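You operate a simulated robot arm through the tools that you are given. There is no shell and no other tool.

Carry out the task below with a simulated robot arm. There is one attempt and no reset: what you move stays moved.

JOB
Wipe the dust off the hand mirror with the damp green cloth.
Fine: cold tap on, wet the cloth, wipe the glass where it lies, cloth back, tap off. What is to be rubbed or washed off counts as gone when no trace of it is left.

Only the result counts: the job must be done as asked and must still hold three seconds after the hand-in. Knocking over, shifting, dropping, spilling or breaking anything else fails it. Flat cloth is picked up by pressing the open fingertips on it (5 to 10 N) and closing them slowly along it; thin cloth reads only 2 to 8 mm in the jaws.

ROBOT AND FRAMES
A 7-joint arm with a three-finger gripper, fixed in place. Base frame: the origin is on the floor under the middle of its stand, x ahead of it, y to its left, z up. Units: m, rad, N and s.
With the tool pointing down near the work surface it reaches from about 0.1 to 0.78 m from the base axis. Its first joint turns from -2.897 to 2.897 rad. Payload 2.69 kg.
The TCP is the grasp point between the finger pads, 0.03 m short of the fingertips. In the tool frame z runs along the fingers and y along their closing line. The gripper opens to 0.128 m; its body begins 0.117 m behind the TCP.
Orientation is told as [roll, pitch, yaw] about the base's x, y, z axes, in that order, counted from this pose: with the fingers straight down and closing along the base's y, the tool's x points along the base's -x, its y along +y and its z along -z.

CONTROLS
- The arm moves only by the tool move_arm. Its argument "targets" is a list of rows, each a list of 7 numbers: the turn, a rotation vector about the tool's x, y, z in units of 4 degrees (1.0 is 4 degrees), then the shift along the tool's x, y, z in units of 20 mm (1.0 is 20 mm), then the finger opening in m, from 0 to 0.128. In form: [[rx, ry, rz, dx, dy, dz, grip], ...]. A call has 1 to 20 rows; each row shifts and turns the commanded pose from where the row before left it, along the tool's axes as they then stand. A call with a number of a shift or a turn outside -1 to 1 is refused whole. Each row takes 0.2 s and may step no farther than 0.05 m and 0.15 rad from the row before; otherwise, or with a gripper value out of range, the whole call is refused. Where a pose cannot be reached the arm comes as near as it can. A force on the tool above 80 N (or 10 N above the force at the start of the call, whichever is more), or a blocked arm, ends the call early, and 0.2 s more pass. Each finger travels about 0.127 m/s and halts on what it meets, pressing with about 22 N; the grip force reading is that of the motor and also rises with nothing between the fingers. The clock runs only during rows and for 0.2 s after the last one: add rows that do not move to give the fingers time. The reply holds the time, the measured pose of the TCP, the force on the tool along the base axes, the opening and the grip force, in the units named above and with some noise, with the torque about the TCP (base axes, N m) and any sound that the robot's microphone picked up, and new pictures: "views" is both (left out), scene, wrist or none.
- Cameras (640 x 400 px; columns grow to the right, rows downward): "scene" is fixed at [0.0538, 0.6447, 1.4001]; the picture's right is [-0.24, -0.97, 0.00], its down [-0.62, 0.15, -0.77] and it looks along [0.75, -0.19, -0.64] (base axes); focal length 370 px, centre (320, 200). "wrist" rides on the gripper at [0.058, 0.054, -0.131] in the tool frame; the picture's right is [-0.68, 0.74, 0.00], its down [-0.62, -0.57, -0.55] and it looks along [-0.40, -0.37, 0.84] (tool axes); focal length 234 px, centre (320, 200).
- raise_lower(by): moves the trunk up (or, below 0, down) by that many m; the arm rides with it, the base frame stays. It gives what a move gives, with no picture.
- probe_pixels(camera, pixels): there is no depth. For up to 12 entries [column, row, z] of the newest picture of that camera ("zoom" is the newest enlarged one), the place [x, y] in the base frame at which the ray of that pixel passes the height z, good to about 0.002 m, but the place of the scene camera against the robot may be out by one fixed shift of up to 0.025 m in any direction. No time passes.
- zoom(camera, box): a new picture of the part [left, top, right, bottom] of that camera's present view, enlarged. No time passes.
- sign_off(): hands the job in; it is judged then, once.

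Leave the gripper open and the arm clear of the work at the hand-in unless told otherwise.

The tools are called after "Emit:" as name(argument=value, ...) on one line, values as JSON. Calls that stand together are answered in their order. move_arm: Moves the arm, as the interface text tells. Its arguments: {"type":"object","properties":{"targets":{"type":"array","items":{"type":"array","items":{"type":"number"}}},"views":{"type":"string","enum":["both","scene","wrist","none"]}},"required":["targets"]} The other tools are called the same way: raise_lower (by) moves the trunk up or down; probe_pixels (camera, pixels) gives the place at which the rays of pixels pass given heights; zoom (camera, box) takes an enlarged picture of a part of a camera's view; sign_off () hands the job in.

At the start:

```text
clock: 0.0
ee_pos: [0.6986, 0.4007, 1.0732]
ee_rot: [0.001, 0.0, 0.001]
force: [0.1, 0.6, -0.2]
ft_torque: [0.0, 0.0, 0.0]
width: 0.128
grasp_force: 0.2
trunk travel left (down, up): [-0.15, 0.2]
```

scene: 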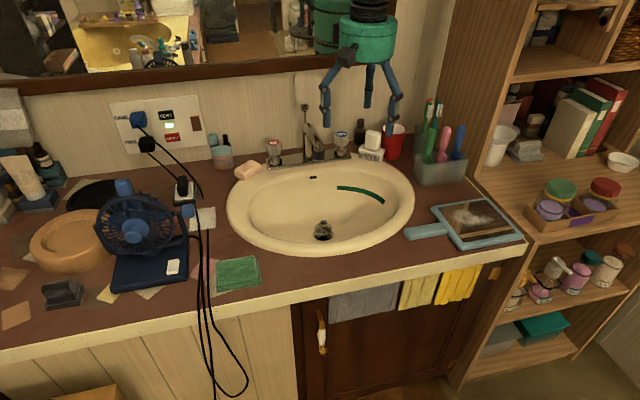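
wrist: 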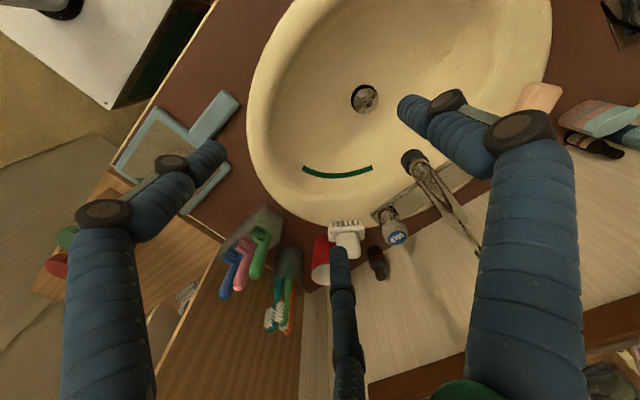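

I see the sink in the middle, the dusty hand mirror at the right (about 475,220), a green cloth at the left (about 238,273) near a fan, and two taps at about (274,148) and (341,145). I will zoom in on these before moving anything.

Emit:
zoom(camera="scene", box=[240, 90, 420, 200])

Emit:
zoom(camera="scene", box=[90, 170, 300, 310])

Emit:
zoom(camera="scene", box=[390, 170, 540, 270])

Emit:
zoom(camera="wrist", box=[300, 80, 620, 280])

```text
3.56 times, centred on (330, 145) of scene
```

zoom: 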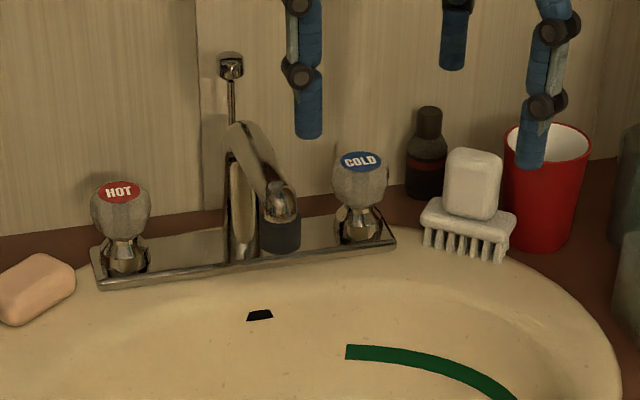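

```text
2.86 times, centred on (195, 240) of scene
```

zoom: 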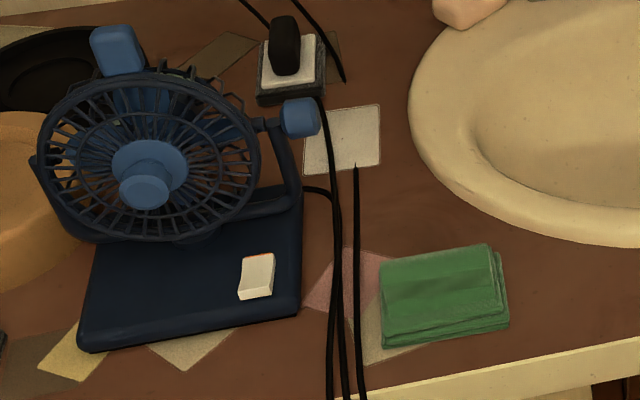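

```text
4.00 times, centred on (465, 220) of scene
```

zoom: 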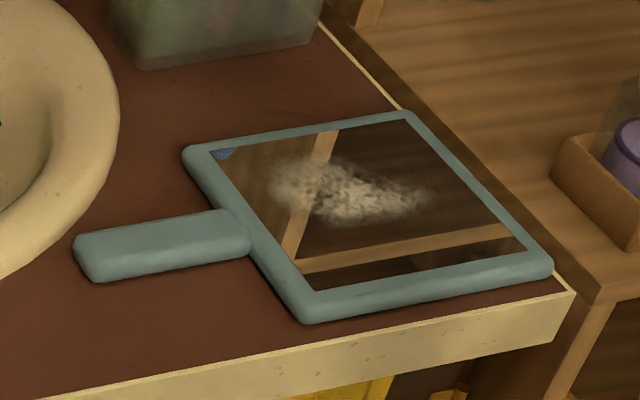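

```text
2.00 times, centred on (460, 180) of wrist
```

zoom: 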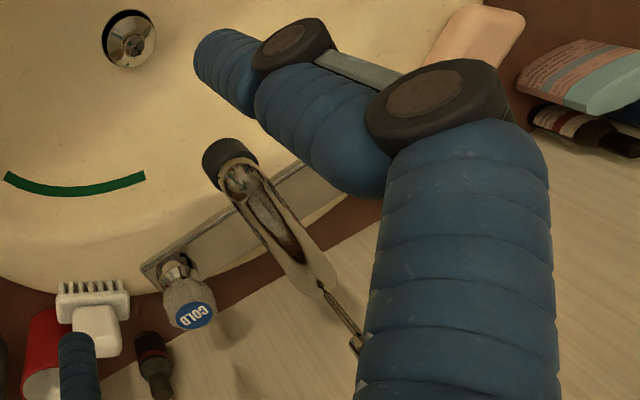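

The cold knob is the blue-capped one, at about (341,141) in the scene and (396,238) in the wrist view. The cloth is a folded pad beside the hanging cords. To get heights and the scene camera's offset, I will probe the same features in both cameras at several heights.

Emit:
probe_pixels(camera="wrist", pixels=[[396, 238, 0.85], [396, 238, 0.95], [365, 98, 0.7], [365, 98, 0.8], [237, 97, 0.8], [237, 97, 0.9], [179, 215, 0.8], [179, 215, 0.9], [413, 160, 0.9], [413, 160, 1.0], [116, 166, 0.8], [116, 166, 0.9]])

Emit:
probe_pixels(camera="scene", pixels=[[341, 134, 0.85], [341, 134, 0.95], [323, 229, 0.7], [323, 229, 0.8], [404, 234, 0.8], [404, 234, 0.9], [437, 206, 0.8], [437, 206, 0.9], [318, 153, 0.9], [318, 153, 1.0], [491, 198, 0.8], [491, 198, 0.9]])

Emit:
zoom(camera="wrist", box=[90, 60, 290, 230])

```text
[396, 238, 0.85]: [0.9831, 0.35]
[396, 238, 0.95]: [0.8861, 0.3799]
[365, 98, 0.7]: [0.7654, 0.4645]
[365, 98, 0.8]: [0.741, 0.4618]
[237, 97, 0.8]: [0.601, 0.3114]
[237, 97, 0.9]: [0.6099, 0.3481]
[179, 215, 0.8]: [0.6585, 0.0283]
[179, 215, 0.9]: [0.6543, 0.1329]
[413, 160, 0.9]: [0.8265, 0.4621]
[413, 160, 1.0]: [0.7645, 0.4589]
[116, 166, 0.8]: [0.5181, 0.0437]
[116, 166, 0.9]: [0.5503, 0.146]
```

```text
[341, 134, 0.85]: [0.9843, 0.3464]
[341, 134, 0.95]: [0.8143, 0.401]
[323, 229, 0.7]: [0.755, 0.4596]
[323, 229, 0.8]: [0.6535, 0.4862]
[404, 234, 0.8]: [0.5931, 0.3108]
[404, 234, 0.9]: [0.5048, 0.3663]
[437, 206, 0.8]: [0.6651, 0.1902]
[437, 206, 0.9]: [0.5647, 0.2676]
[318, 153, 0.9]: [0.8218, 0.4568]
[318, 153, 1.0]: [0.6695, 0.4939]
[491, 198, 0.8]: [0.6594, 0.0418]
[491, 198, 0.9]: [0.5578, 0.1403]
```

```text
2.35 times, centred on (190, 145) of wrist
```

zoom: 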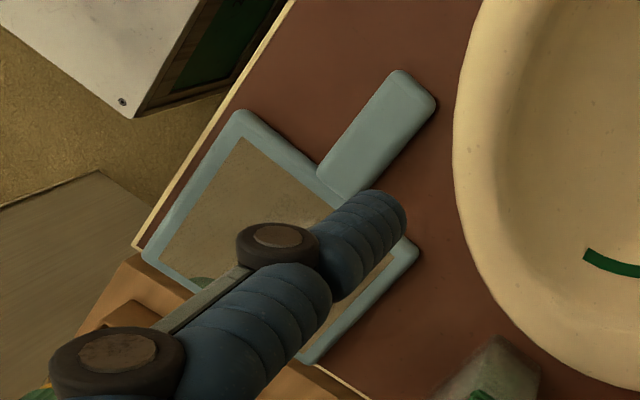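

The features agree best with a counter height near 0.80 m, with the knob top around (0.97, 0.35, 0.86). Next I will probe the cloth and tap features in the scene picture.

Emit:
probe_pixels(camera="scene", pixels=[[218, 263, 0.81], [250, 255, 0.81], [257, 278, 0.81], [218, 291, 0.81], [238, 273, 0.81], [203, 270, 0.8], [468, 218, 0.81], [440, 212, 0.81], [520, 240, 0.81], [316, 262, 0.8], [231, 200, 0.8], [414, 200, 0.8]])

Emit:
zoom(camera="scene", box=[260, 90, 380, 170])

```text
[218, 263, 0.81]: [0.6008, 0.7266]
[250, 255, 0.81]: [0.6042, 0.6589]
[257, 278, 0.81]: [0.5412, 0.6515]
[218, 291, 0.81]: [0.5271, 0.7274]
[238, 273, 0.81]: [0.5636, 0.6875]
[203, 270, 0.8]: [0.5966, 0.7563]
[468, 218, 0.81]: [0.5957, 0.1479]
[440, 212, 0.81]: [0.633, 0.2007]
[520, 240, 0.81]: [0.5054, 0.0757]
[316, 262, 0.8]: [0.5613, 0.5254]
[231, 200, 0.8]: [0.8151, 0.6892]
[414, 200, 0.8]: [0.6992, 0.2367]
```

```text
5.00 times, centred on (320, 130) of scene
```

zoom: 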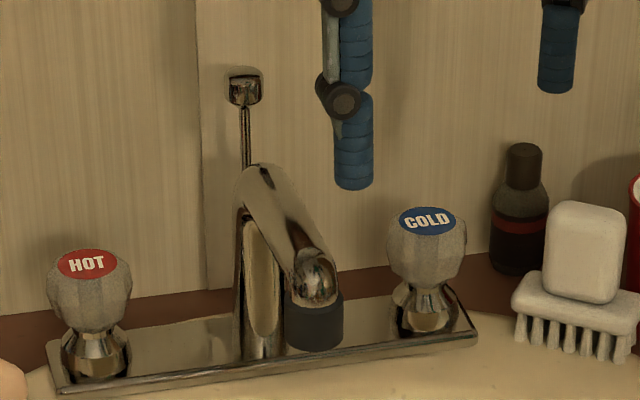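

The three fingers seem to stand about 120° apart. The cold knob is about 1.03 m out and the cloth about 0.89 m, so I will need the tool tilted outward. First I back off a little to about (0.62, 0.32, 1.07), turn to face the knob, and tilt about 24° to see how the arm behaves.

Emit:
move_arm(targets=[[0, 0, 0, 1, -1, 0, 0.128], [0, 0, 0, 1, -1, 0, 0.128], [0, 0, 0, 1, -1, 0, 0.128], [0, 0, 0, 1, -1, 0, 0.128], [0, 0, -1, 0, 0, 0, 0.128], [0, 0, -1, 0, 0, 0, 0.128], [0, 0, -1, 0, 0, 0, 0.128], [0, 0, -1, 0, 0, 0, 0.128], [0, 0, -1, 0, 0, 0, 0.128], [0, -1, 0, 0, 0, 0, 0.128], [0, -1, 0, 0, 0, 0, 0.128], [0, -1, 0, 0, 0, 0, 0.128], [0, -1, 0, 0, 0, 0, 0.128], [0, -1, 0, 0, 0, 0, 0.128], [0, -1, 0, 0, 0, 0, 0.128]], views="both")

```text
clock: 3.2
ee_pos: [0.6181, 0.321, 1.0737]
ee_rot: [0.001, -0.419, 0.346]
force: [-0.7, -1.0, -0.5]
ft_torque: [-0.04, 0.04, -0.01]
width: 0.1279
grasp_force: 0.1
trunk travel left (down, up): [-0.15, 0.2]
```

scene: 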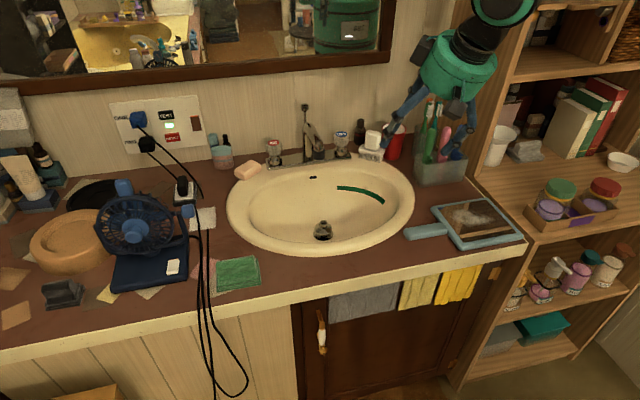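
wrist: 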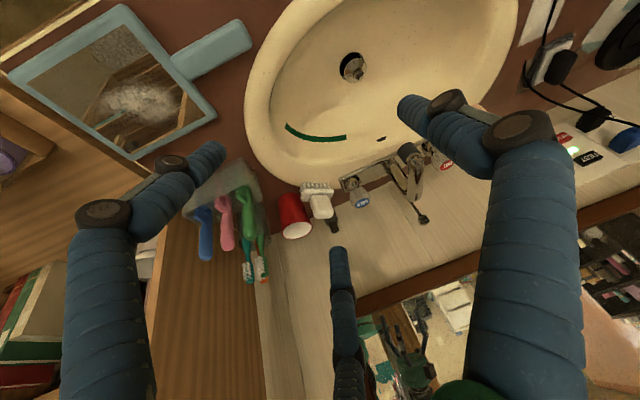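

The move worked, and tilt shows up as a negative pitch. This second wrist view lets me triangulate against the first. I will probe the cold cap (361,201), the knob base, the spout tip, and the mirror and handle corners.

Emit:
zoom(camera="wrist", box=[280, 110, 480, 240])

Emit:
probe_pixels(camera="wrist", pixels=[[362, 203, 0.85], [362, 203, 0.9], [354, 68, 0.7], [354, 68, 0.75], [8, 77, 0.8], [8, 77, 0.82], [126, 6, 0.8], [126, 6, 0.82], [216, 118, 0.8], [216, 118, 0.82], [140, 158, 0.8], [140, 158, 0.82]])

```text
3.08 times, centred on (380, 175) of wrist
```

zoom: 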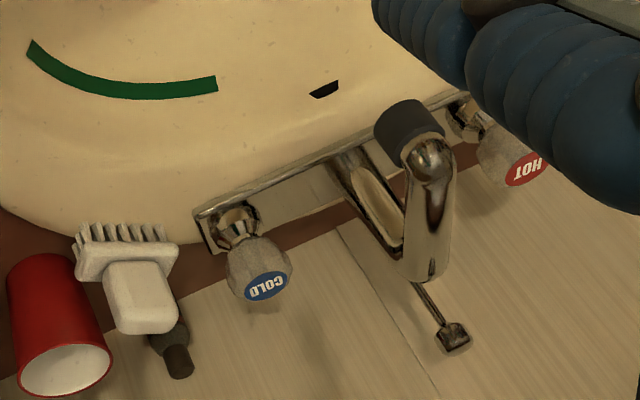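

```text
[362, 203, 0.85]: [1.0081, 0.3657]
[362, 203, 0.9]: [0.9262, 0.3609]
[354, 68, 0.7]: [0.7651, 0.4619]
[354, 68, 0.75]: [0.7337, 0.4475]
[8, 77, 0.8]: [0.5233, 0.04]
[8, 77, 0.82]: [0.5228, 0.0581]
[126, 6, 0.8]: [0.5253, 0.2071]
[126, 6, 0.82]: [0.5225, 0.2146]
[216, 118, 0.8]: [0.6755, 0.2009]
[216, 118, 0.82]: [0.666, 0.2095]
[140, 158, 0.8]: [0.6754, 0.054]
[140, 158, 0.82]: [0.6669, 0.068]
```

The cold cap triangulates consistently from the two wrist views to about (0.948, 0.363, 0.887). The counter is at about z = 0.79 and the drain at about (0.765, 0.463, 0.70). The scene camera's offset is roughly (-0.012, +0.010, +0.022). Lowering the trunk should give more reach low down, and the path below the gripper is clear, so I lower it.

Emit:
raise_lower(by=-0.12)

```text
clock: 4.7
ee_pos: [0.6175, 0.3221, 0.953]
ee_rot: [0.0, -0.42, 0.349]
force: [0.8, 0.5, 0.0]
ft_torque: [-0.03, 0.0, 0.0]
width: 0.1279
grasp_force: 0.1
trunk travel left (down, up): [-0.03, 0.32]
```

The trunk is down and the pose is as expected. Before going in, I check the obstacles around the knob: the brush at (372,155), the red cup at (395,150), the toothbrush holder at (418,180), the rod, and the spout.

Emit:
probe_pixels(camera="scene", pixels=[[416, 182, 0.77], [414, 160, 0.83], [360, 156, 0.78], [372, 160, 0.78], [386, 157, 0.78], [362, 133, 0.85], [304, 107, 0.97], [313, 160, 0.87], [350, 156, 0.77], [266, 166, 0.77], [311, 125, 0.93], [430, 130, 0.9]])

Emit:
zoom(camera="scene", box=[280, 60, 500, 200])

```text
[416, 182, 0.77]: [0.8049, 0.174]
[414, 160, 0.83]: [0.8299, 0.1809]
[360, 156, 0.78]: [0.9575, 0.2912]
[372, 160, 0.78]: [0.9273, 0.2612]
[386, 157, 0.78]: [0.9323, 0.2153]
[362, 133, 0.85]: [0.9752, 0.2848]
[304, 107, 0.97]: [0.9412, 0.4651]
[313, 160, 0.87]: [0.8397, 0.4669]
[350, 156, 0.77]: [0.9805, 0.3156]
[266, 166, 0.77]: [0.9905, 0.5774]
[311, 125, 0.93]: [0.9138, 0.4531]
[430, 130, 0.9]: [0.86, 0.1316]
```

```text
2.86 times, centred on (390, 130) of scene
```

zoom: 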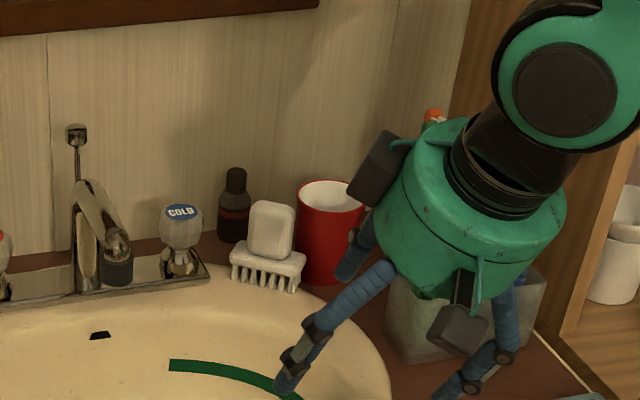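

The brush's left end is at about y = 0.30, some 4 cm to the right of the knob, and the spout is at about y = 0.46. I will narrow the fingers to 0.08 and move toward a point above and before the knob at the present 24° tilt, stopping halfway to check the reach.

Emit:
move_arm(targets=[[0, 0, 0, -0.895, -0.25, 0.0, 0.08], [0, 0, 0, -0.895, -0.25, 0.0, 0.08], [0, 0, 0, -0.895, -0.25, 0.229, 0.08], [0, 0, 0, -0.895, -0.25, 0.229, 0.08], [0, 0, 0, -0.895, -0.25, 0.229, 0.08], [0, 0, 0, -0.895, -0.25, 0.229, 0.08], [0, 0, 0, -0.895, -0.25, 0.229, 0.08], [0, 0, 0, -0.895, -0.25, 0.229, 0.08], [0, 0, 0, -0.895, -0.25, 0.229, 0.08], [0, 0, 0, -0.895, -0.25, 0.229, 0.08], [0, 0, 0, 0, 0, 0, 0.08]], views="both")

```text
clock: 7.1
ee_pos: [0.8045, 0.3355, 0.9936]
ee_rot: [0.0, -0.419, 0.349]
force: [0.0, 0.1, -0.8]
ft_torque: [-0.01, 0.0, -0.02]
width: 0.08
grasp_force: 0.1
trunk travel left (down, up): [-0.03, 0.32]
```

scene: 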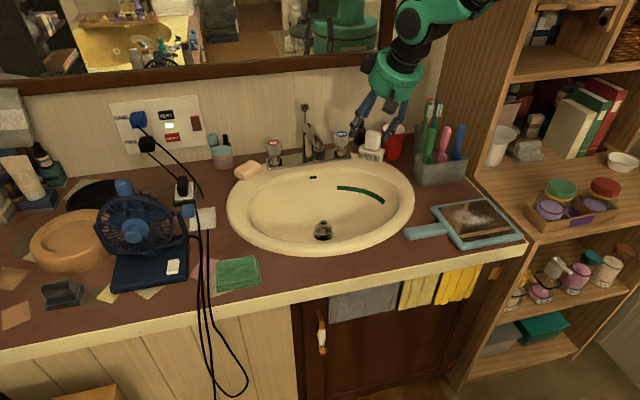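
wrist: 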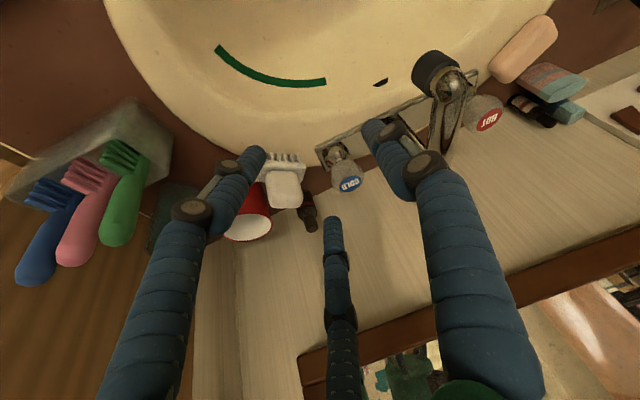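

Still tracking well at r = 0.87. The cap is now at about (349,183). I will probe it again, plus the spout outlet and the wall line, to refine positions.

Emit:
zoom(camera="wrist", box=[280, 40, 480, 210])

Emit:
probe_pixels(camera="wrist", pixels=[[349, 184, 0.85], [349, 184, 0.9], [330, 152, 0.81], [330, 152, 0.83], [425, 66, 0.85], [425, 66, 0.9], [266, 160, 0.82], [300, 160, 0.82], [286, 190, 0.85], [270, 175, 0.87]])

```text
2.35 times, centred on (380, 125) of wrist
```

zoom: 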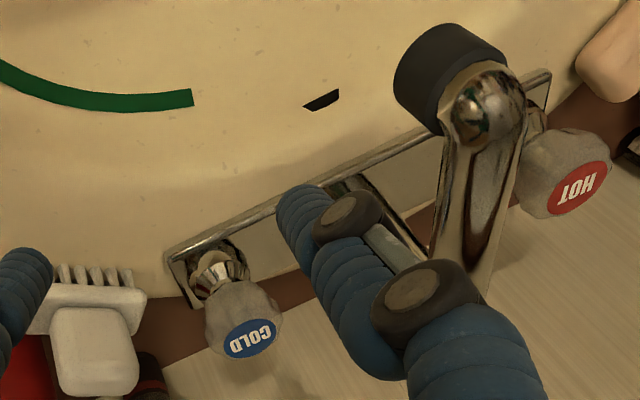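

```text
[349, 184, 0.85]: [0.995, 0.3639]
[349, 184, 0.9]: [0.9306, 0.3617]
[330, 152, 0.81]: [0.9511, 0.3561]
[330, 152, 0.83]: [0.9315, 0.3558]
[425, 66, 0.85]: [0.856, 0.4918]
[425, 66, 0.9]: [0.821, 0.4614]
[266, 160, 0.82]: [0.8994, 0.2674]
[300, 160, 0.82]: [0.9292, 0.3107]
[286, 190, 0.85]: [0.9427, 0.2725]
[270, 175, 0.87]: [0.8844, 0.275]
```

The knob cap is confirmed at about (0.947, 0.362, 0.887), the axis looks vertical, and the spout outlet is at about (0.822, 0.462, 0.90). I will go to a point about 8 cm short of the knob along the tool axis, at (0.908, 0.348, 0.975), to see whether the 24° tilt reaches.

Emit:
move_arm(targets=[[0, 0, 0, -0.85, -0.236, 0.584, 0.08], [0, 0, 0, -0.85, -0.236, 0.584, 0.08], [0, 0, 0, -0.85, -0.236, 0.584, 0.08], [0, 0, 0, -0.85, -0.236, 0.584, 0.08], [0, 0, 0, -0.85, -0.236, 0.584, 0.08], [0, 0, 0, 0, 0, 0, 0.08]], views="both")

```text
clock: 8.5
ee_pos: [0.9072, 0.3476, 0.9734]
ee_rot: [0.0, -0.419, 0.348]
force: [0.0, 0.8, 0.0]
ft_torque: [-0.02, -0.02, -0.01]
width: 0.0799
grasp_force: 0.1
trunk travel left (down, up): [-0.03, 0.32]
```

scene: 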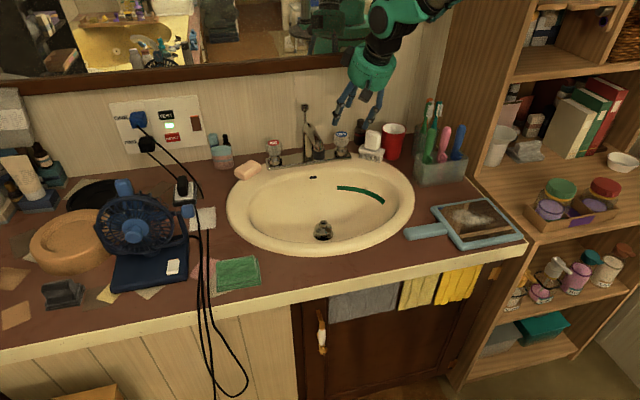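
wrist: 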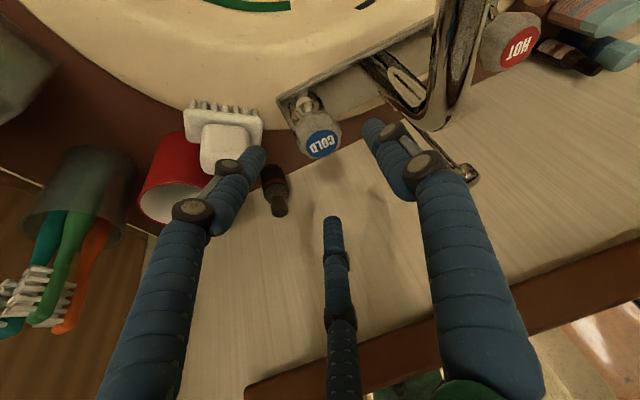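

Reached without strain. I will check the wall's distance and the knob's position once more from this close view before descending.

Emit:
probe_pixels(camera="wrist", pixels=[[322, 145, 0.887], [322, 145, 0.877], [296, 105, 0.82], [310, 100, 0.83], [262, 128, 0.82], [262, 112, 0.82], [283, 97, 0.815], [335, 215, 0.94], [371, 120, 0.93], [254, 148, 0.93]])

Emit:
probe_pixels(camera="scene", pixels=[[268, 150, 0.77], [355, 147, 0.77], [290, 145, 0.77], [320, 65, 1.1], [320, 65, 1.15]])

Emit:
zoom(camera="wrist", box=[220, 60, 460, 260])

```text
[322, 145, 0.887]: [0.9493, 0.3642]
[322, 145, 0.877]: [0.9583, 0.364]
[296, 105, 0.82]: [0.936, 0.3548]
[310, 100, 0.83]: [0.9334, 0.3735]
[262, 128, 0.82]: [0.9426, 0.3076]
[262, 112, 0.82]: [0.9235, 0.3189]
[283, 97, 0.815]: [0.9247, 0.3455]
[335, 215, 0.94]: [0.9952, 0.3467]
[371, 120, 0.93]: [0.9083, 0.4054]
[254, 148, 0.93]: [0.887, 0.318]
```

```text
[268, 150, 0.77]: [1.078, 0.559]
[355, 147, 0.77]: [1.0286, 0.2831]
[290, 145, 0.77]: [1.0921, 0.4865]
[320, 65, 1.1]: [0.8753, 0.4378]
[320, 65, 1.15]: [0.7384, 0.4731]
```

```text
2.00 times, centred on (340, 160) of wrist
```

zoom: 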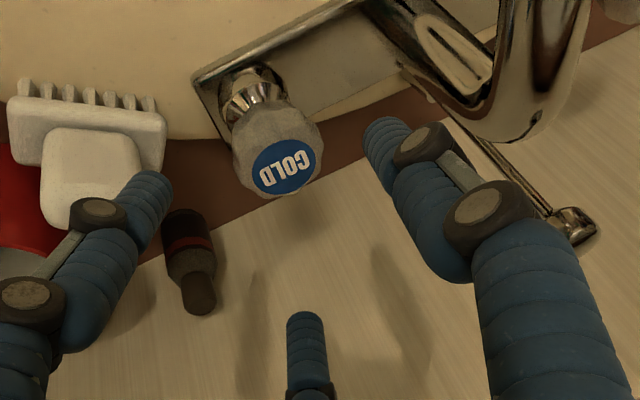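

The wall is at x of about 1.03 or more, and the fingers straddle the line to the knob well. I go straight in along the tool axis about 9.5 cm so that the fingertips surround the knob, fingers still at 0.08.

Emit:
move_arm(targets=[[0, 0, 0, 0.06, 0.01, 0.8, 0.08], [0, 0, 0, 0.06, 0.01, 0.8, 0.08], [0, 0, 0, 0.06, 0.01, 0.8, 0.08], [0, 0, 0, 0.06, 0.01, 0.8, 0.08], [0, 0, 0, 0, 0, 0.8, 0.08], [0, 0, 0, 0, 0, 0.7, 0.08], [0, 0, 0, 0, 0, 0, 0.08]], views="both")

```text
clock: 10.1
ee_pos: [0.9379, 0.3593, 0.8844]
ee_rot: [0.0, -0.42, 0.348]
force: [-0.3, -0.1, -0.5]
ft_torque: [0.01, -0.01, 0.02]
width: 0.08
grasp_force: 0.0
trunk travel left (down, up): [-0.03, 0.32]
```

scene: 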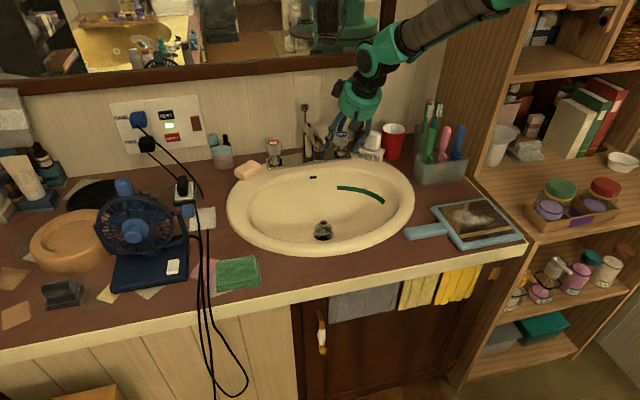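
wrist: 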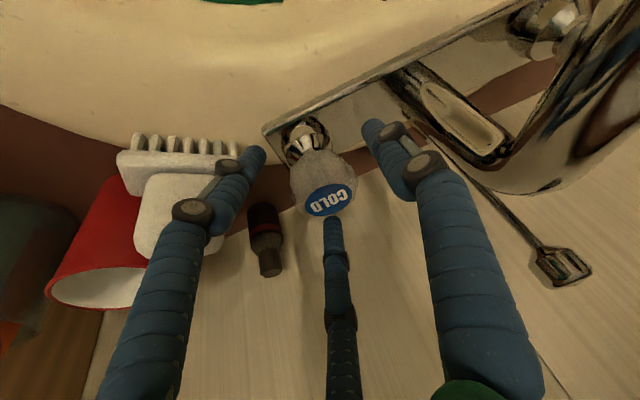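

The fingers surround the knob with no contact force. I zoom in to check clearances to the brush on the left of the picture and to the faucet plate.

Emit:
zoom(camera="wrist", box=[200, 80, 440, 280])

Emit:
zoom(camera="scene", box=[270, 60, 430, 180])

```text
2.00 times, centred on (320, 180) of wrist
```

zoom: 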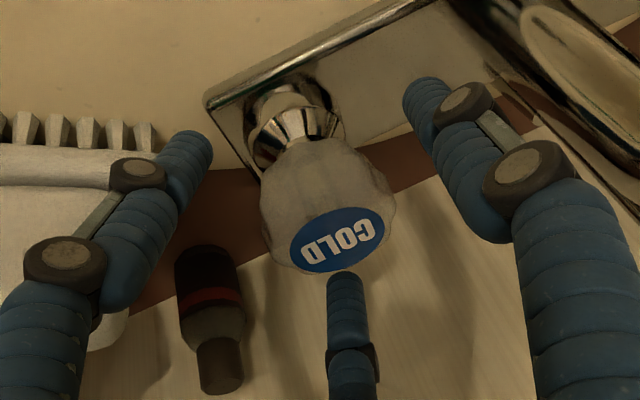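

```text
3.33 times, centred on (350, 120) of scene
```

zoom: 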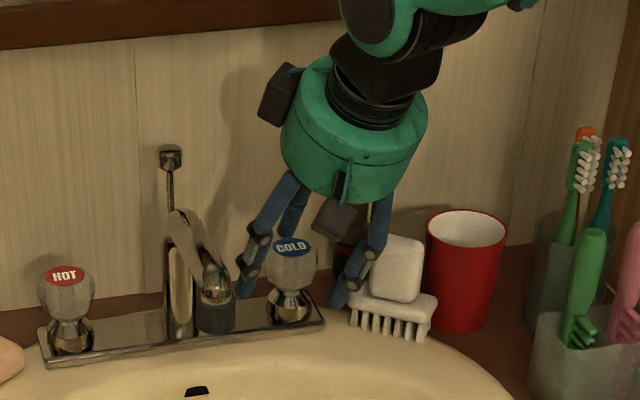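

The clearances look fine. I close the fingers gently in small steps onto the knob.

Emit:
move_arm(targets=[[0, 0, 0, 0, 0, 0, 0.07], [0, 0, 0, 0, 0, 0, 0.06], [0, 0, 0, 0, 0, 0, 0.052], [0, 0, 0, 0, 0, 0, 0.046], [0, 0, 0, 0, 0, 0, 0.04], [0, 0, 0, 0, 0, 0, 0.035], [0, 0, 0, 0, 0, 0, 0.03], [0, 0, 0, 0, 0, 0, 0.03]], views="both")

```text
clock: 11.9
ee_pos: [0.9404, 0.3587, 0.8861]
ee_rot: [-0.001, -0.421, 0.347]
force: [30.7, -7.1, 5.8]
ft_torque: [0.03, -0.06, -0.06]
width: 0.0514
grasp_force: 16.1
trunk travel left (down, up): [-0.03, 0.32]
```

scene: 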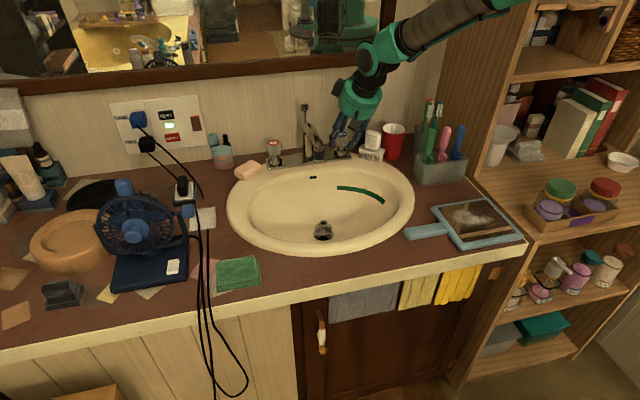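
wrist: 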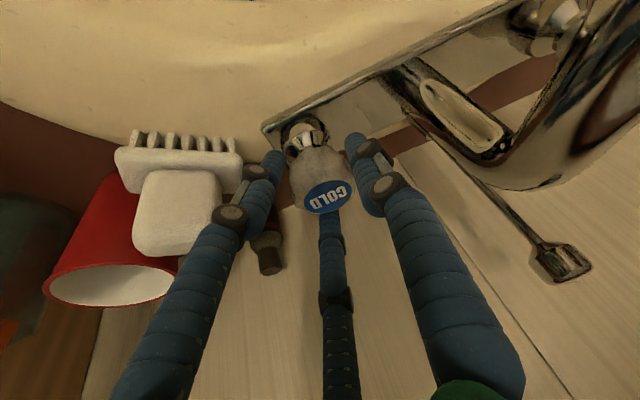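

The fingers hold the knob (width 0.051, motor force 16 N), but there is 31 N of side force along +x, so the grip is a few millimetres too near me. I nudge the tool 5 mm outward to relieve that.

Emit:
move_arm(targets=[[0, 0, 0, -0.1, 0, 0.05, 0.03], [0, 0, 0, -0.1, -0.03, 0.05, 0.03], [0, 0, 0, 0, -0.03, 0, 0.03]], views="none")

```text
clock: 12.7
ee_pos: [0.9414, 0.3591, 0.8831]
ee_rot: [-0.001, -0.416, 0.348]
force: [-2.9, -13.1, 10.2]
ft_torque: [-0.28, 0.13, -0.02]
width: 0.0509
grasp_force: 15.5
trunk travel left (down, up): [-0.03, 0.32]
```

Side force is now balanced. I try opening by turning counter-clockwise as seen from above, the usual way: 16° first, rotating about the vertical through the knob, watching the torque and listening.

Emit:
move_arm(targets=[[-0.4076, 0, -0.913, 0, -0.028, 0, 0.03], [-0.4076, 0, -0.913, 0, -0.028, 0, 0.03], [-0.4076, 0, -0.913, 0, -0.028, 0, 0.03], [-0.4076, 0, -0.913, 0, -0.028, 0, 0.03], [0, 0, 0, 0, 0, 0, 0.03]], views="both")

```text
clock: 13.9
ee_pos: [0.9431, 0.3574, 0.884]
ee_rot: [0.002, -0.417, 0.626]
force: [-6.7, -3.3, -2.6]
ft_torque: [-0.19, 0.31, 0.02]
width: 0.0488
grasp_force: 44.8
trunk travel left (down, up): [-0.03, 0.32]
```

scene: 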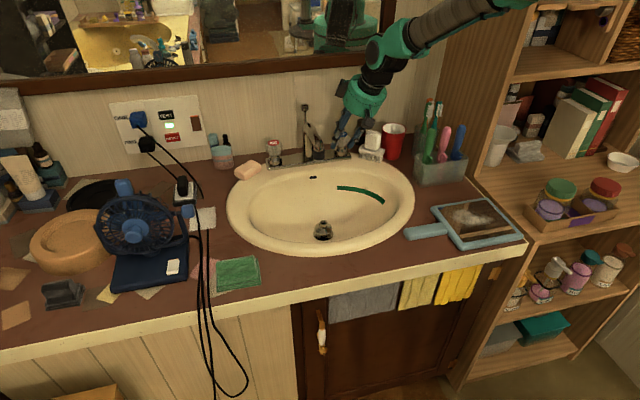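
wrist: 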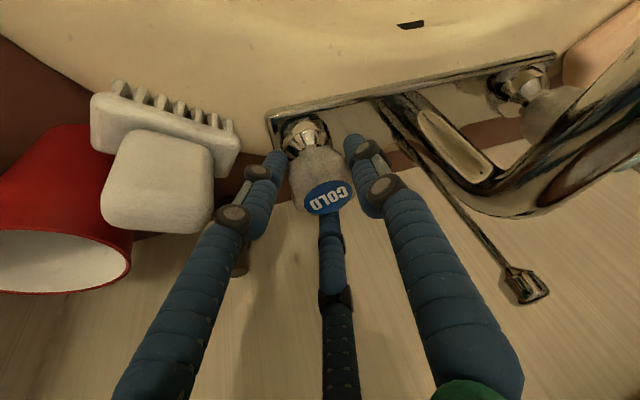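

The knob turned along with the fingers (the COLD text kept its angle in the wrist picture) with nearly no torque, but no water yet. I check the gap between finger and soap at the left before continuing.

Emit:
zoom(camera="wrist", box=[160, 80, 420, 280])

Emit:
zoom(camera="scene", box=[270, 80, 430, 180])

```text
2.00 times, centred on (290, 180) of wrist
```

zoom: 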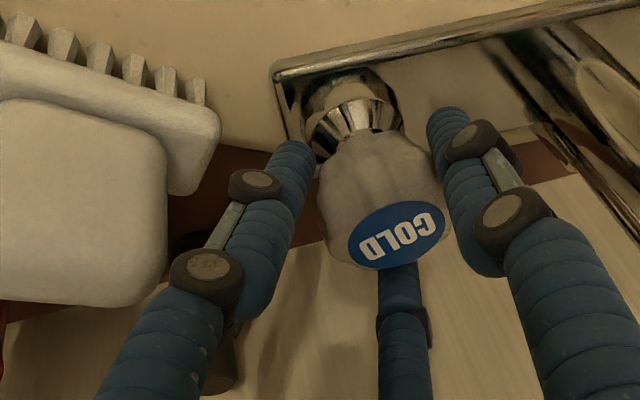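

```text
4.00 times, centred on (350, 130) of scene
```

zoom: 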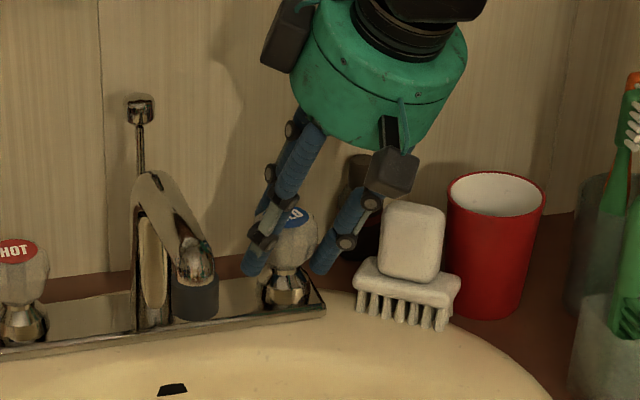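

There is room on both sides. I continue counter-clockwise by another 20°.

Emit:
move_arm(targets=[[-0.4076, 0, -0.913, 0, -0.028, 0, 0.03], [-0.4076, 0, -0.913, 0, -0.028, 0, 0.03], [-0.4076, 0, -0.913, 0, -0.028, 0, 0.03], [-0.4076, 0, -0.913, 0, -0.028, 0, 0.03], [-0.4076, 0, -0.913, 0, -0.028, 0, 0.03], [0, 0, 0, 0, 0, 0, 0.03]], views="both")

```text
clock: 15.3
ee_pos: [0.9439, 0.3573, 0.8842]
ee_rot: [0.002, -0.418, 0.977]
force: [-25.1, 10.1, -11.2]
ft_torque: [-0.13, 0.48, 0.12]
width: 0.049
grasp_force: 45.2
trunk travel left (down, up): [-0.03, 0.32]
```

scene: 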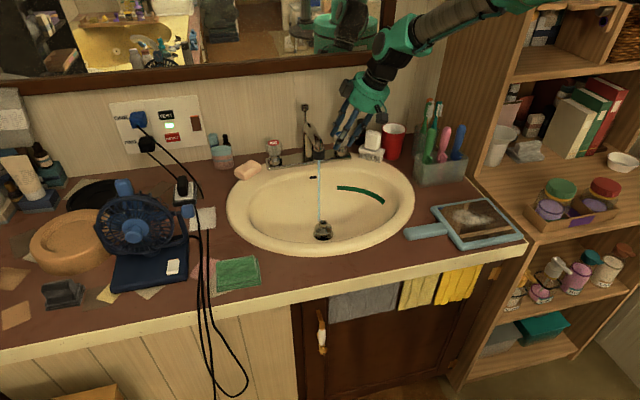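
wrist: 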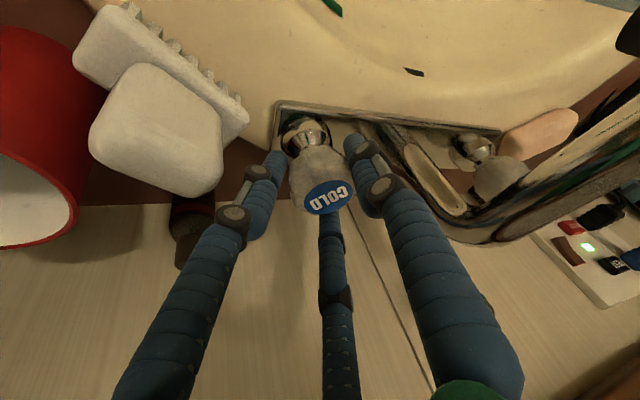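

Water is running: a thin stream from (318,160) to the drain at (322,225). I turn another 8° so it is clearly on, easing the side force at the same time, then look at the stream.

Emit:
move_arm(targets=[[-0.4076, 0, -0.913, 0, 0.06, 0, 0.03], [-0.4076, 0, -0.913, 0, 0.06, 0, 0.03], [0, 0, 0, 0, 0, 0, 0.03]], views="both")

Emit:
zoom(camera="scene", box=[250, 130, 390, 250])

```text
clock: 16.1
ee_pos: [0.9441, 0.357, 0.8835]
ee_rot: [0.001, -0.419, 1.116]
force: [-4.7, 5.2, -21.6]
ft_torque: [-0.33, -0.42, 0.02]
width: 0.0488
grasp_force: 45.1
trunk travel left (down, up): [-0.03, 0.32]
```

scene: 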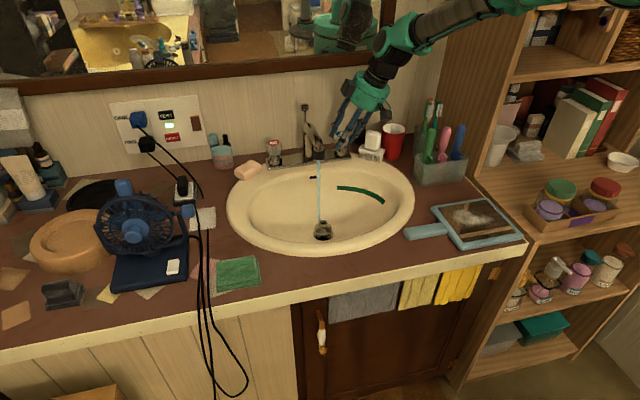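
wrist: 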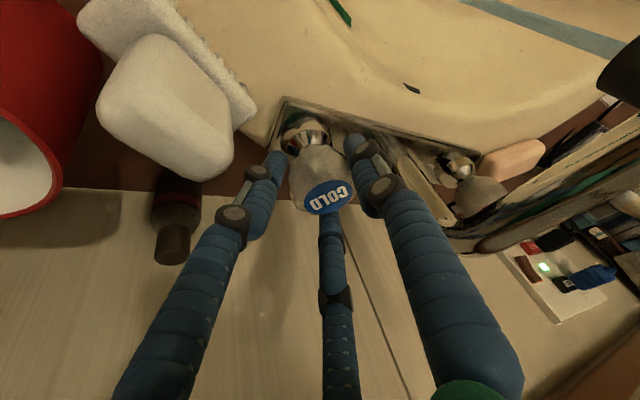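

```text
3.33 times, centred on (320, 190) of scene
```

zoom: 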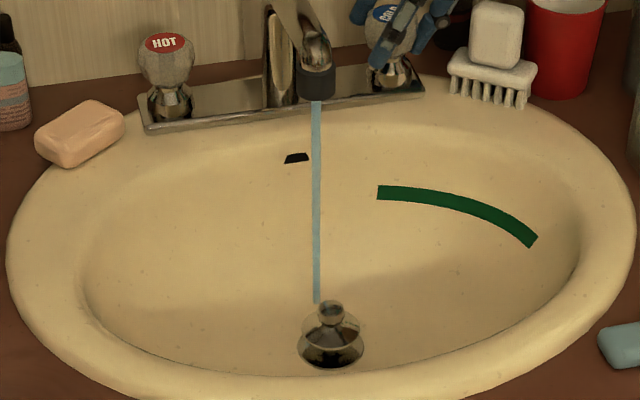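

The stream is steady, landing right by the open drain. Now I let go of the knob by opening only to 0.062 (the brush is near), back out along the tool axis 4 cm, then rise straight up.

Emit:
move_arm(targets=[[0, 0, 0, 0, 0, 0, 0.055], [0, 0, 0, 0, 0, 0, 0.06], [0, 0, 0, 0, 0, 0, 0.063], [0, 0, 0, 0, 0, -0.5, 0.063], [0, 0, 0, 0, 0, -0.8, 0.063], [0, 0, 0, 0, 0, -0.9, 0.063], [0, 0, 0, -0.4076, 0, -0.913, 0.063], [0, 0, 0, -0.4076, 0, -0.913, 0.063], [0, 0, 0, -0.4076, 0, -0.913, 0.063], [0, 0, 0, 0, 0, 0, 0.063]], views="both")

```text
clock: 18.3
ee_pos: [0.938, 0.341, 0.9876]
ee_rot: [0.0, -0.418, 1.117]
force: [0.5, 0.5, 0.5]
ft_torque: [-0.03, -0.04, 0.02]
width: 0.0633
grasp_force: 0.2
trunk travel left (down, up): [-0.03, 0.32]
```

scene: 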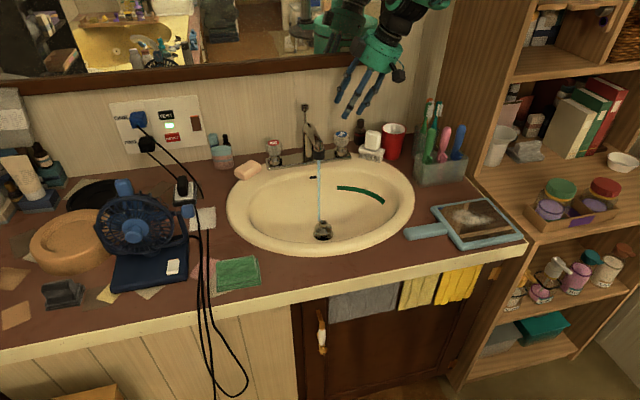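
wrist: 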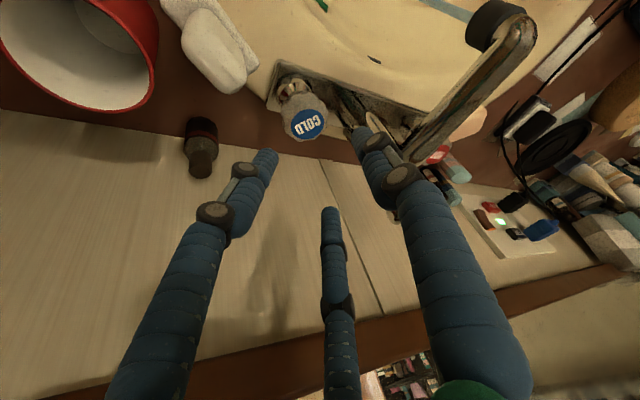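

Released cleanly and the water still runs. Next, the cloth: I rise, carry the hand back over the sink to about (0.70, 0.38, 1.03), and turn to face the cloth at azimuth 51°.

Emit:
move_arm(targets=[[0, 0, 0, -0.4076, 0, -0.913, 0.08], [0, 0, 0, -0.4076, 0, -0.913, 0.08], [0, 0, 0, 0.264, 0.9625, -0.118, 0.08], [0, 0, 0, 0.264, 0.9625, -0.118, 0.08], [0, 0, 0, 0.264, 0.9625, -0.118, 0.08], [0, 0, 0, 0.264, 0.9625, -0.118, 0.08], [0, 0, 0, 0.264, 0.9625, -0.118, 0.08], [0, 0, 0, 0.264, 0.9625, -0.118, 0.08], [0, 0, 0, 0.264, 0.9625, -0.118, 0.08], [0, 0, 0, 0.264, 0.9625, -0.118, 0.08], [0, 0, 0, 0.264, 0.9625, -0.118, 0.08], [0, 0, 0, 0.264, 0.9625, -0.118, 0.08], [0, 0, 0, 0.264, 0.9625, -0.118, 0.08], [0, 0, 0, 0.264, 0.9625, -0.118, 0.08], [0.4076, 0, 0.913, 0, 0, 0, 0.08], [0.4076, 0, 0.913, 0, 0, 0, 0.08], [0.4076, 0, 0.913, 0, 0, 0, 0.08]], views="both")

```text
clock: 21.9
ee_pos: [0.6987, 0.3795, 1.0272]
ee_rot: [0.003, -0.42, 0.906]
force: [0.2, -0.2, 0.3]
ft_torque: [0.06, 0.04, 0.01]
width: 0.08
grasp_force: 0.0
trunk travel left (down, up): [-0.03, 0.32]
```

scene: 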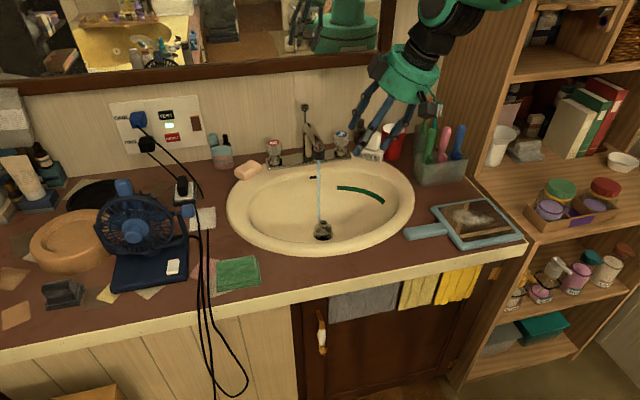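
wrist: 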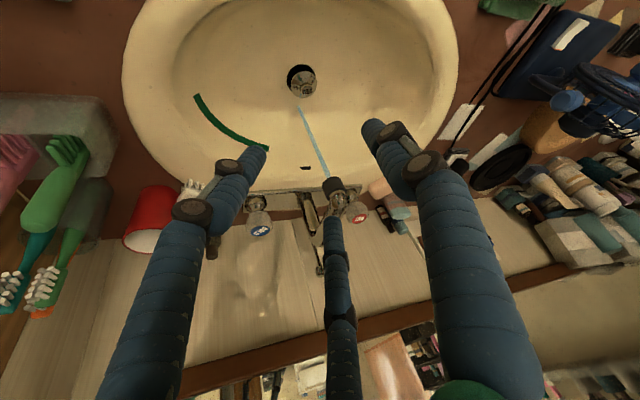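

Now I move over the front of the counter toward the cloth, to about (0.52, 0.62, 0.97), and then lessen the tilt to 12° to see whether that is reachable.

Emit:
move_arm(targets=[[0, 0, 0, -0.163, 0.963, 0.28, 0.08], [0, 0, 0, -0.163, 0.963, 0.28, 0.08], [0, 0, 0, -0.163, 0.963, 0.28, 0.08], [0, 0, 0, -0.163, 0.963, 0.28, 0.08], [0, 0, 0, -0.163, 0.963, 0.28, 0.08], [0, 0, 0, -0.163, 0.963, 0.28, 0.08], [0, 0, 0, -0.163, 0.963, 0.28, 0.08], [0, 0, 0, -0.163, 0.963, 0.28, 0.08], [0, 0, 0, -0.163, 0.963, 0.28, 0.08], [0, 0, 0, -0.163, 0.963, 0.28, 0.08], [0, 0, 0, -0.163, 0.963, 0.28, 0.08], [0, 0, 0, -0.163, 0.963, 0.28, 0.08], [0, 0, 0, -0.163, 0.963, 0.28, 0.08], [0, 0, 0, -0.163, 0.963, 0.28, 0.08], [0, 0, 0, -0.163, 0.963, 0.28, 0.08], [0, 1, 0, 0, 0, 0, 0.08], [0, 1, 0, 0, 0, 0, 0.08], [0, 1, 0, 0, 0, 0, 0.08]], views="both")

```text
clock: 25.7
ee_pos: [0.5202, 0.6204, 0.9707]
ee_rot: [0.0, -0.209, 0.906]
force: [0.0, -0.7, 0.1]
ft_torque: [0.01, -0.04, 0.01]
width: 0.0798
grasp_force: 0.1
trunk travel left (down, up): [-0.03, 0.32]
```

scene: 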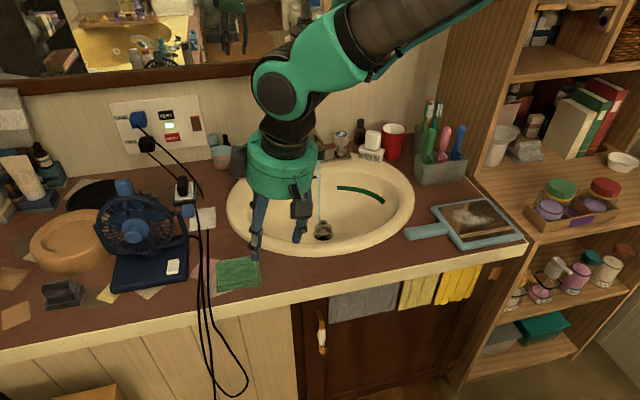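
wrist: 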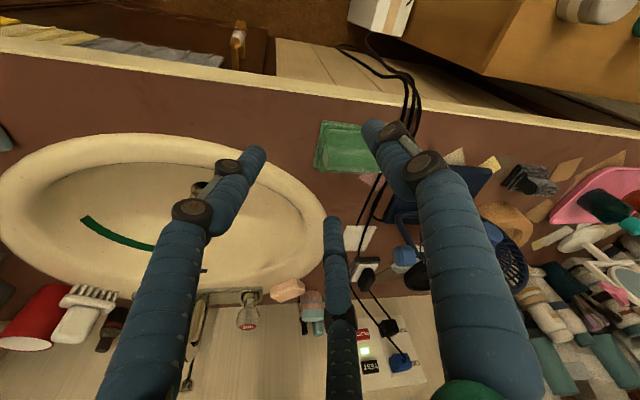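

Tilt 12° is fine here. The cloth shows at about (345,147) in the wrist view, with the cords just to its right. I zoom and probe its corners.

Emit:
zoom(camera="wrist", box=[270, 90, 470, 220])

Emit:
probe_pixels(camera="wrist", pixels=[[322, 122, 0.8], [322, 122, 0.81], [316, 168, 0.8], [316, 168, 0.81], [376, 172, 0.8], [372, 126, 0.8], [345, 147, 0.8], [345, 147, 0.81], [385, 170, 0.8], [412, 120, 0.8], [416, 90, 0.8]])

```text
3.08 times, centred on (370, 155) of wrist
```

zoom: 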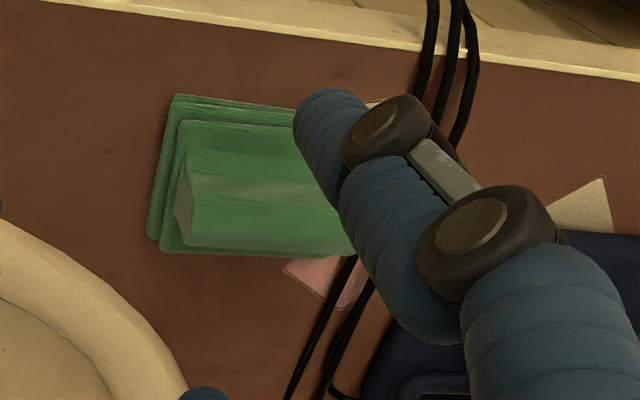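

```text
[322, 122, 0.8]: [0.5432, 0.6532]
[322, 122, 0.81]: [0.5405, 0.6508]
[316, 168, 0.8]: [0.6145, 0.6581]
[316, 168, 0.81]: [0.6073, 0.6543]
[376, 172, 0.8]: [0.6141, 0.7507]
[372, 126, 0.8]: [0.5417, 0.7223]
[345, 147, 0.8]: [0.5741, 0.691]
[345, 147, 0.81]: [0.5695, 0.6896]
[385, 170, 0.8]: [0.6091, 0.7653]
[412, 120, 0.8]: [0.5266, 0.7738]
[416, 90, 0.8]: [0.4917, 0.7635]
```

The cloth pad is centred at about (0.572, 0.692), roughly 7 cm square, with a raised fold on top. The nearest cord is at y of about 0.755 or more. One finger hides part of it, so I shift 4 cm sideways and 4 cm lower for an unobstructed look.

Emit:
move_arm(targets=[[0, 0, 0, 0, 1, 0, 0.08], [0, 0, 0, 0, 1, 0, 0.08], [0, 0, 0, -0.2, 0, 0.97, 0.08], [0, 0, 0, -0.2, 0, 0.97, 0.08], [0, 0, 0, 0, 0, 0, 0.08]], views="both")

Emit:
zoom(camera="wrist", box=[220, 90, 420, 220])

```text
clock: 26.9
ee_pos: [0.4983, 0.6584, 0.934]
ee_rot: [0.001, -0.209, 0.905]
force: [-0.9, 0.3, -0.2]
ft_torque: [-0.02, 0.01, 0.01]
width: 0.0799
grasp_force: 0.0
trunk travel left (down, up): [-0.03, 0.32]
```

scene: 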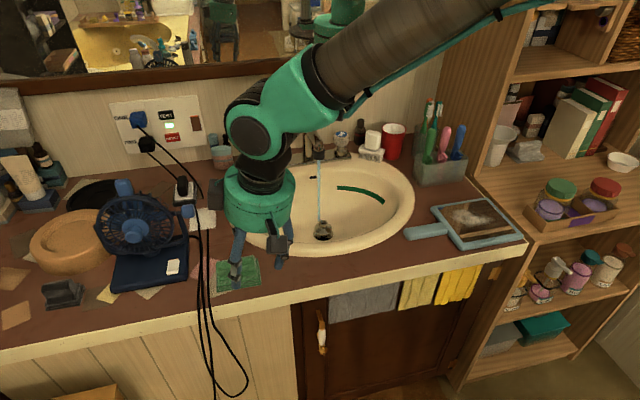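
wrist: 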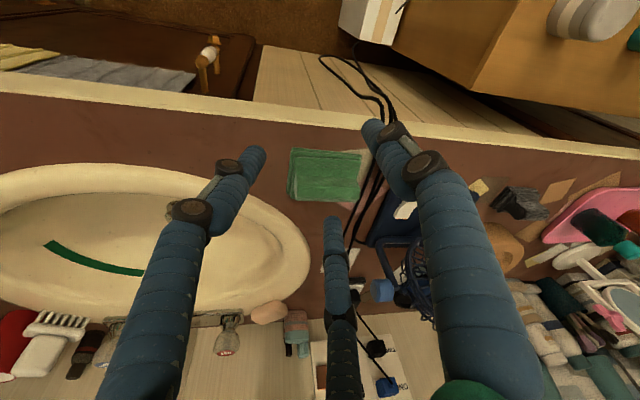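

```text
3.08 times, centred on (320, 155) of wrist
```

zoom: 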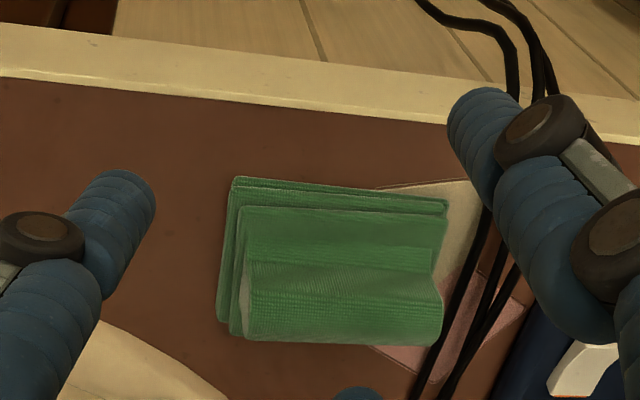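

Now I see the pad clearly: a folded stack with a raised roll along its far half. I centre over it at z = 0.90 and bring the tool upright, if it reaches, so that all fingertips press evenly.

Emit:
move_arm(targets=[[0, 0, 0, -0.8, -0.465, 0.604, 0.08], [0, 0, 0, -0.8, -0.465, 0.604, 0.08], [0, 0, 0, -0.8, -0.465, 0.604, 0.08], [0, 0, 0, -0.8, -0.465, 0.604, 0.08], [0, 1, 0, 0, 0, 0, 0.07], [0, 1, 0, 0, 0, 0, 0.07], [0, 1, 0, 0, 0, 0, 0.07], [0, 0, 0, 0, 0, 0, 0.07]], views="both")

Emit:
zoom(camera="wrist", box=[200, 60, 440, 240])

```text
clock: 28.7
ee_pos: [0.5715, 0.6933, 0.8993]
ee_rot: [-0.001, 0.003, 0.907]
force: [-0.3, 0.6, 0.1]
ft_torque: [0.01, 0.0, 0.01]
width: 0.0698
grasp_force: 0.1
trunk travel left (down, up): [-0.03, 0.32]
```

scene: 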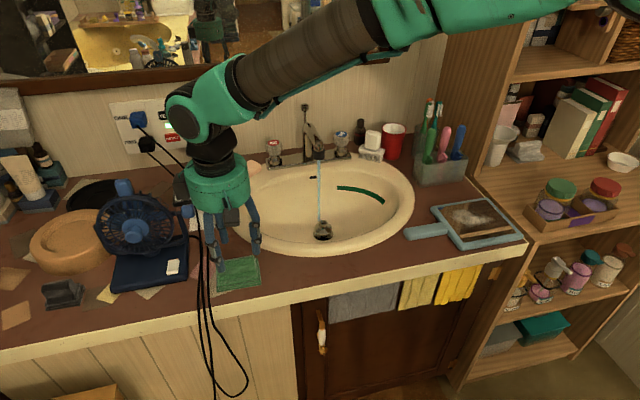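
wrist: 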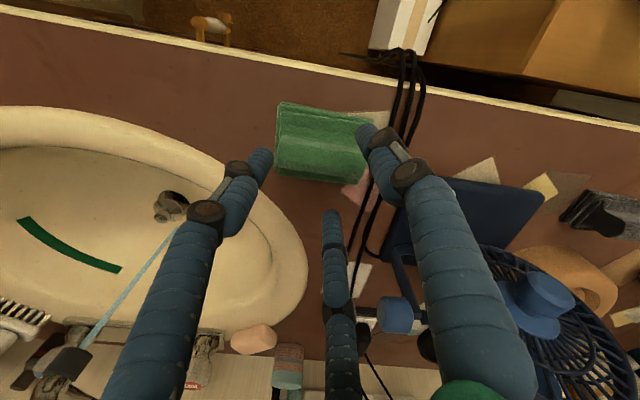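

```text
2.22 times, centred on (320, 150) of wrist
```

zoom: 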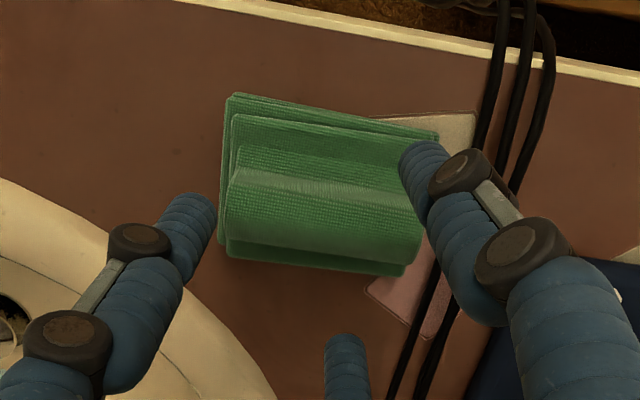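

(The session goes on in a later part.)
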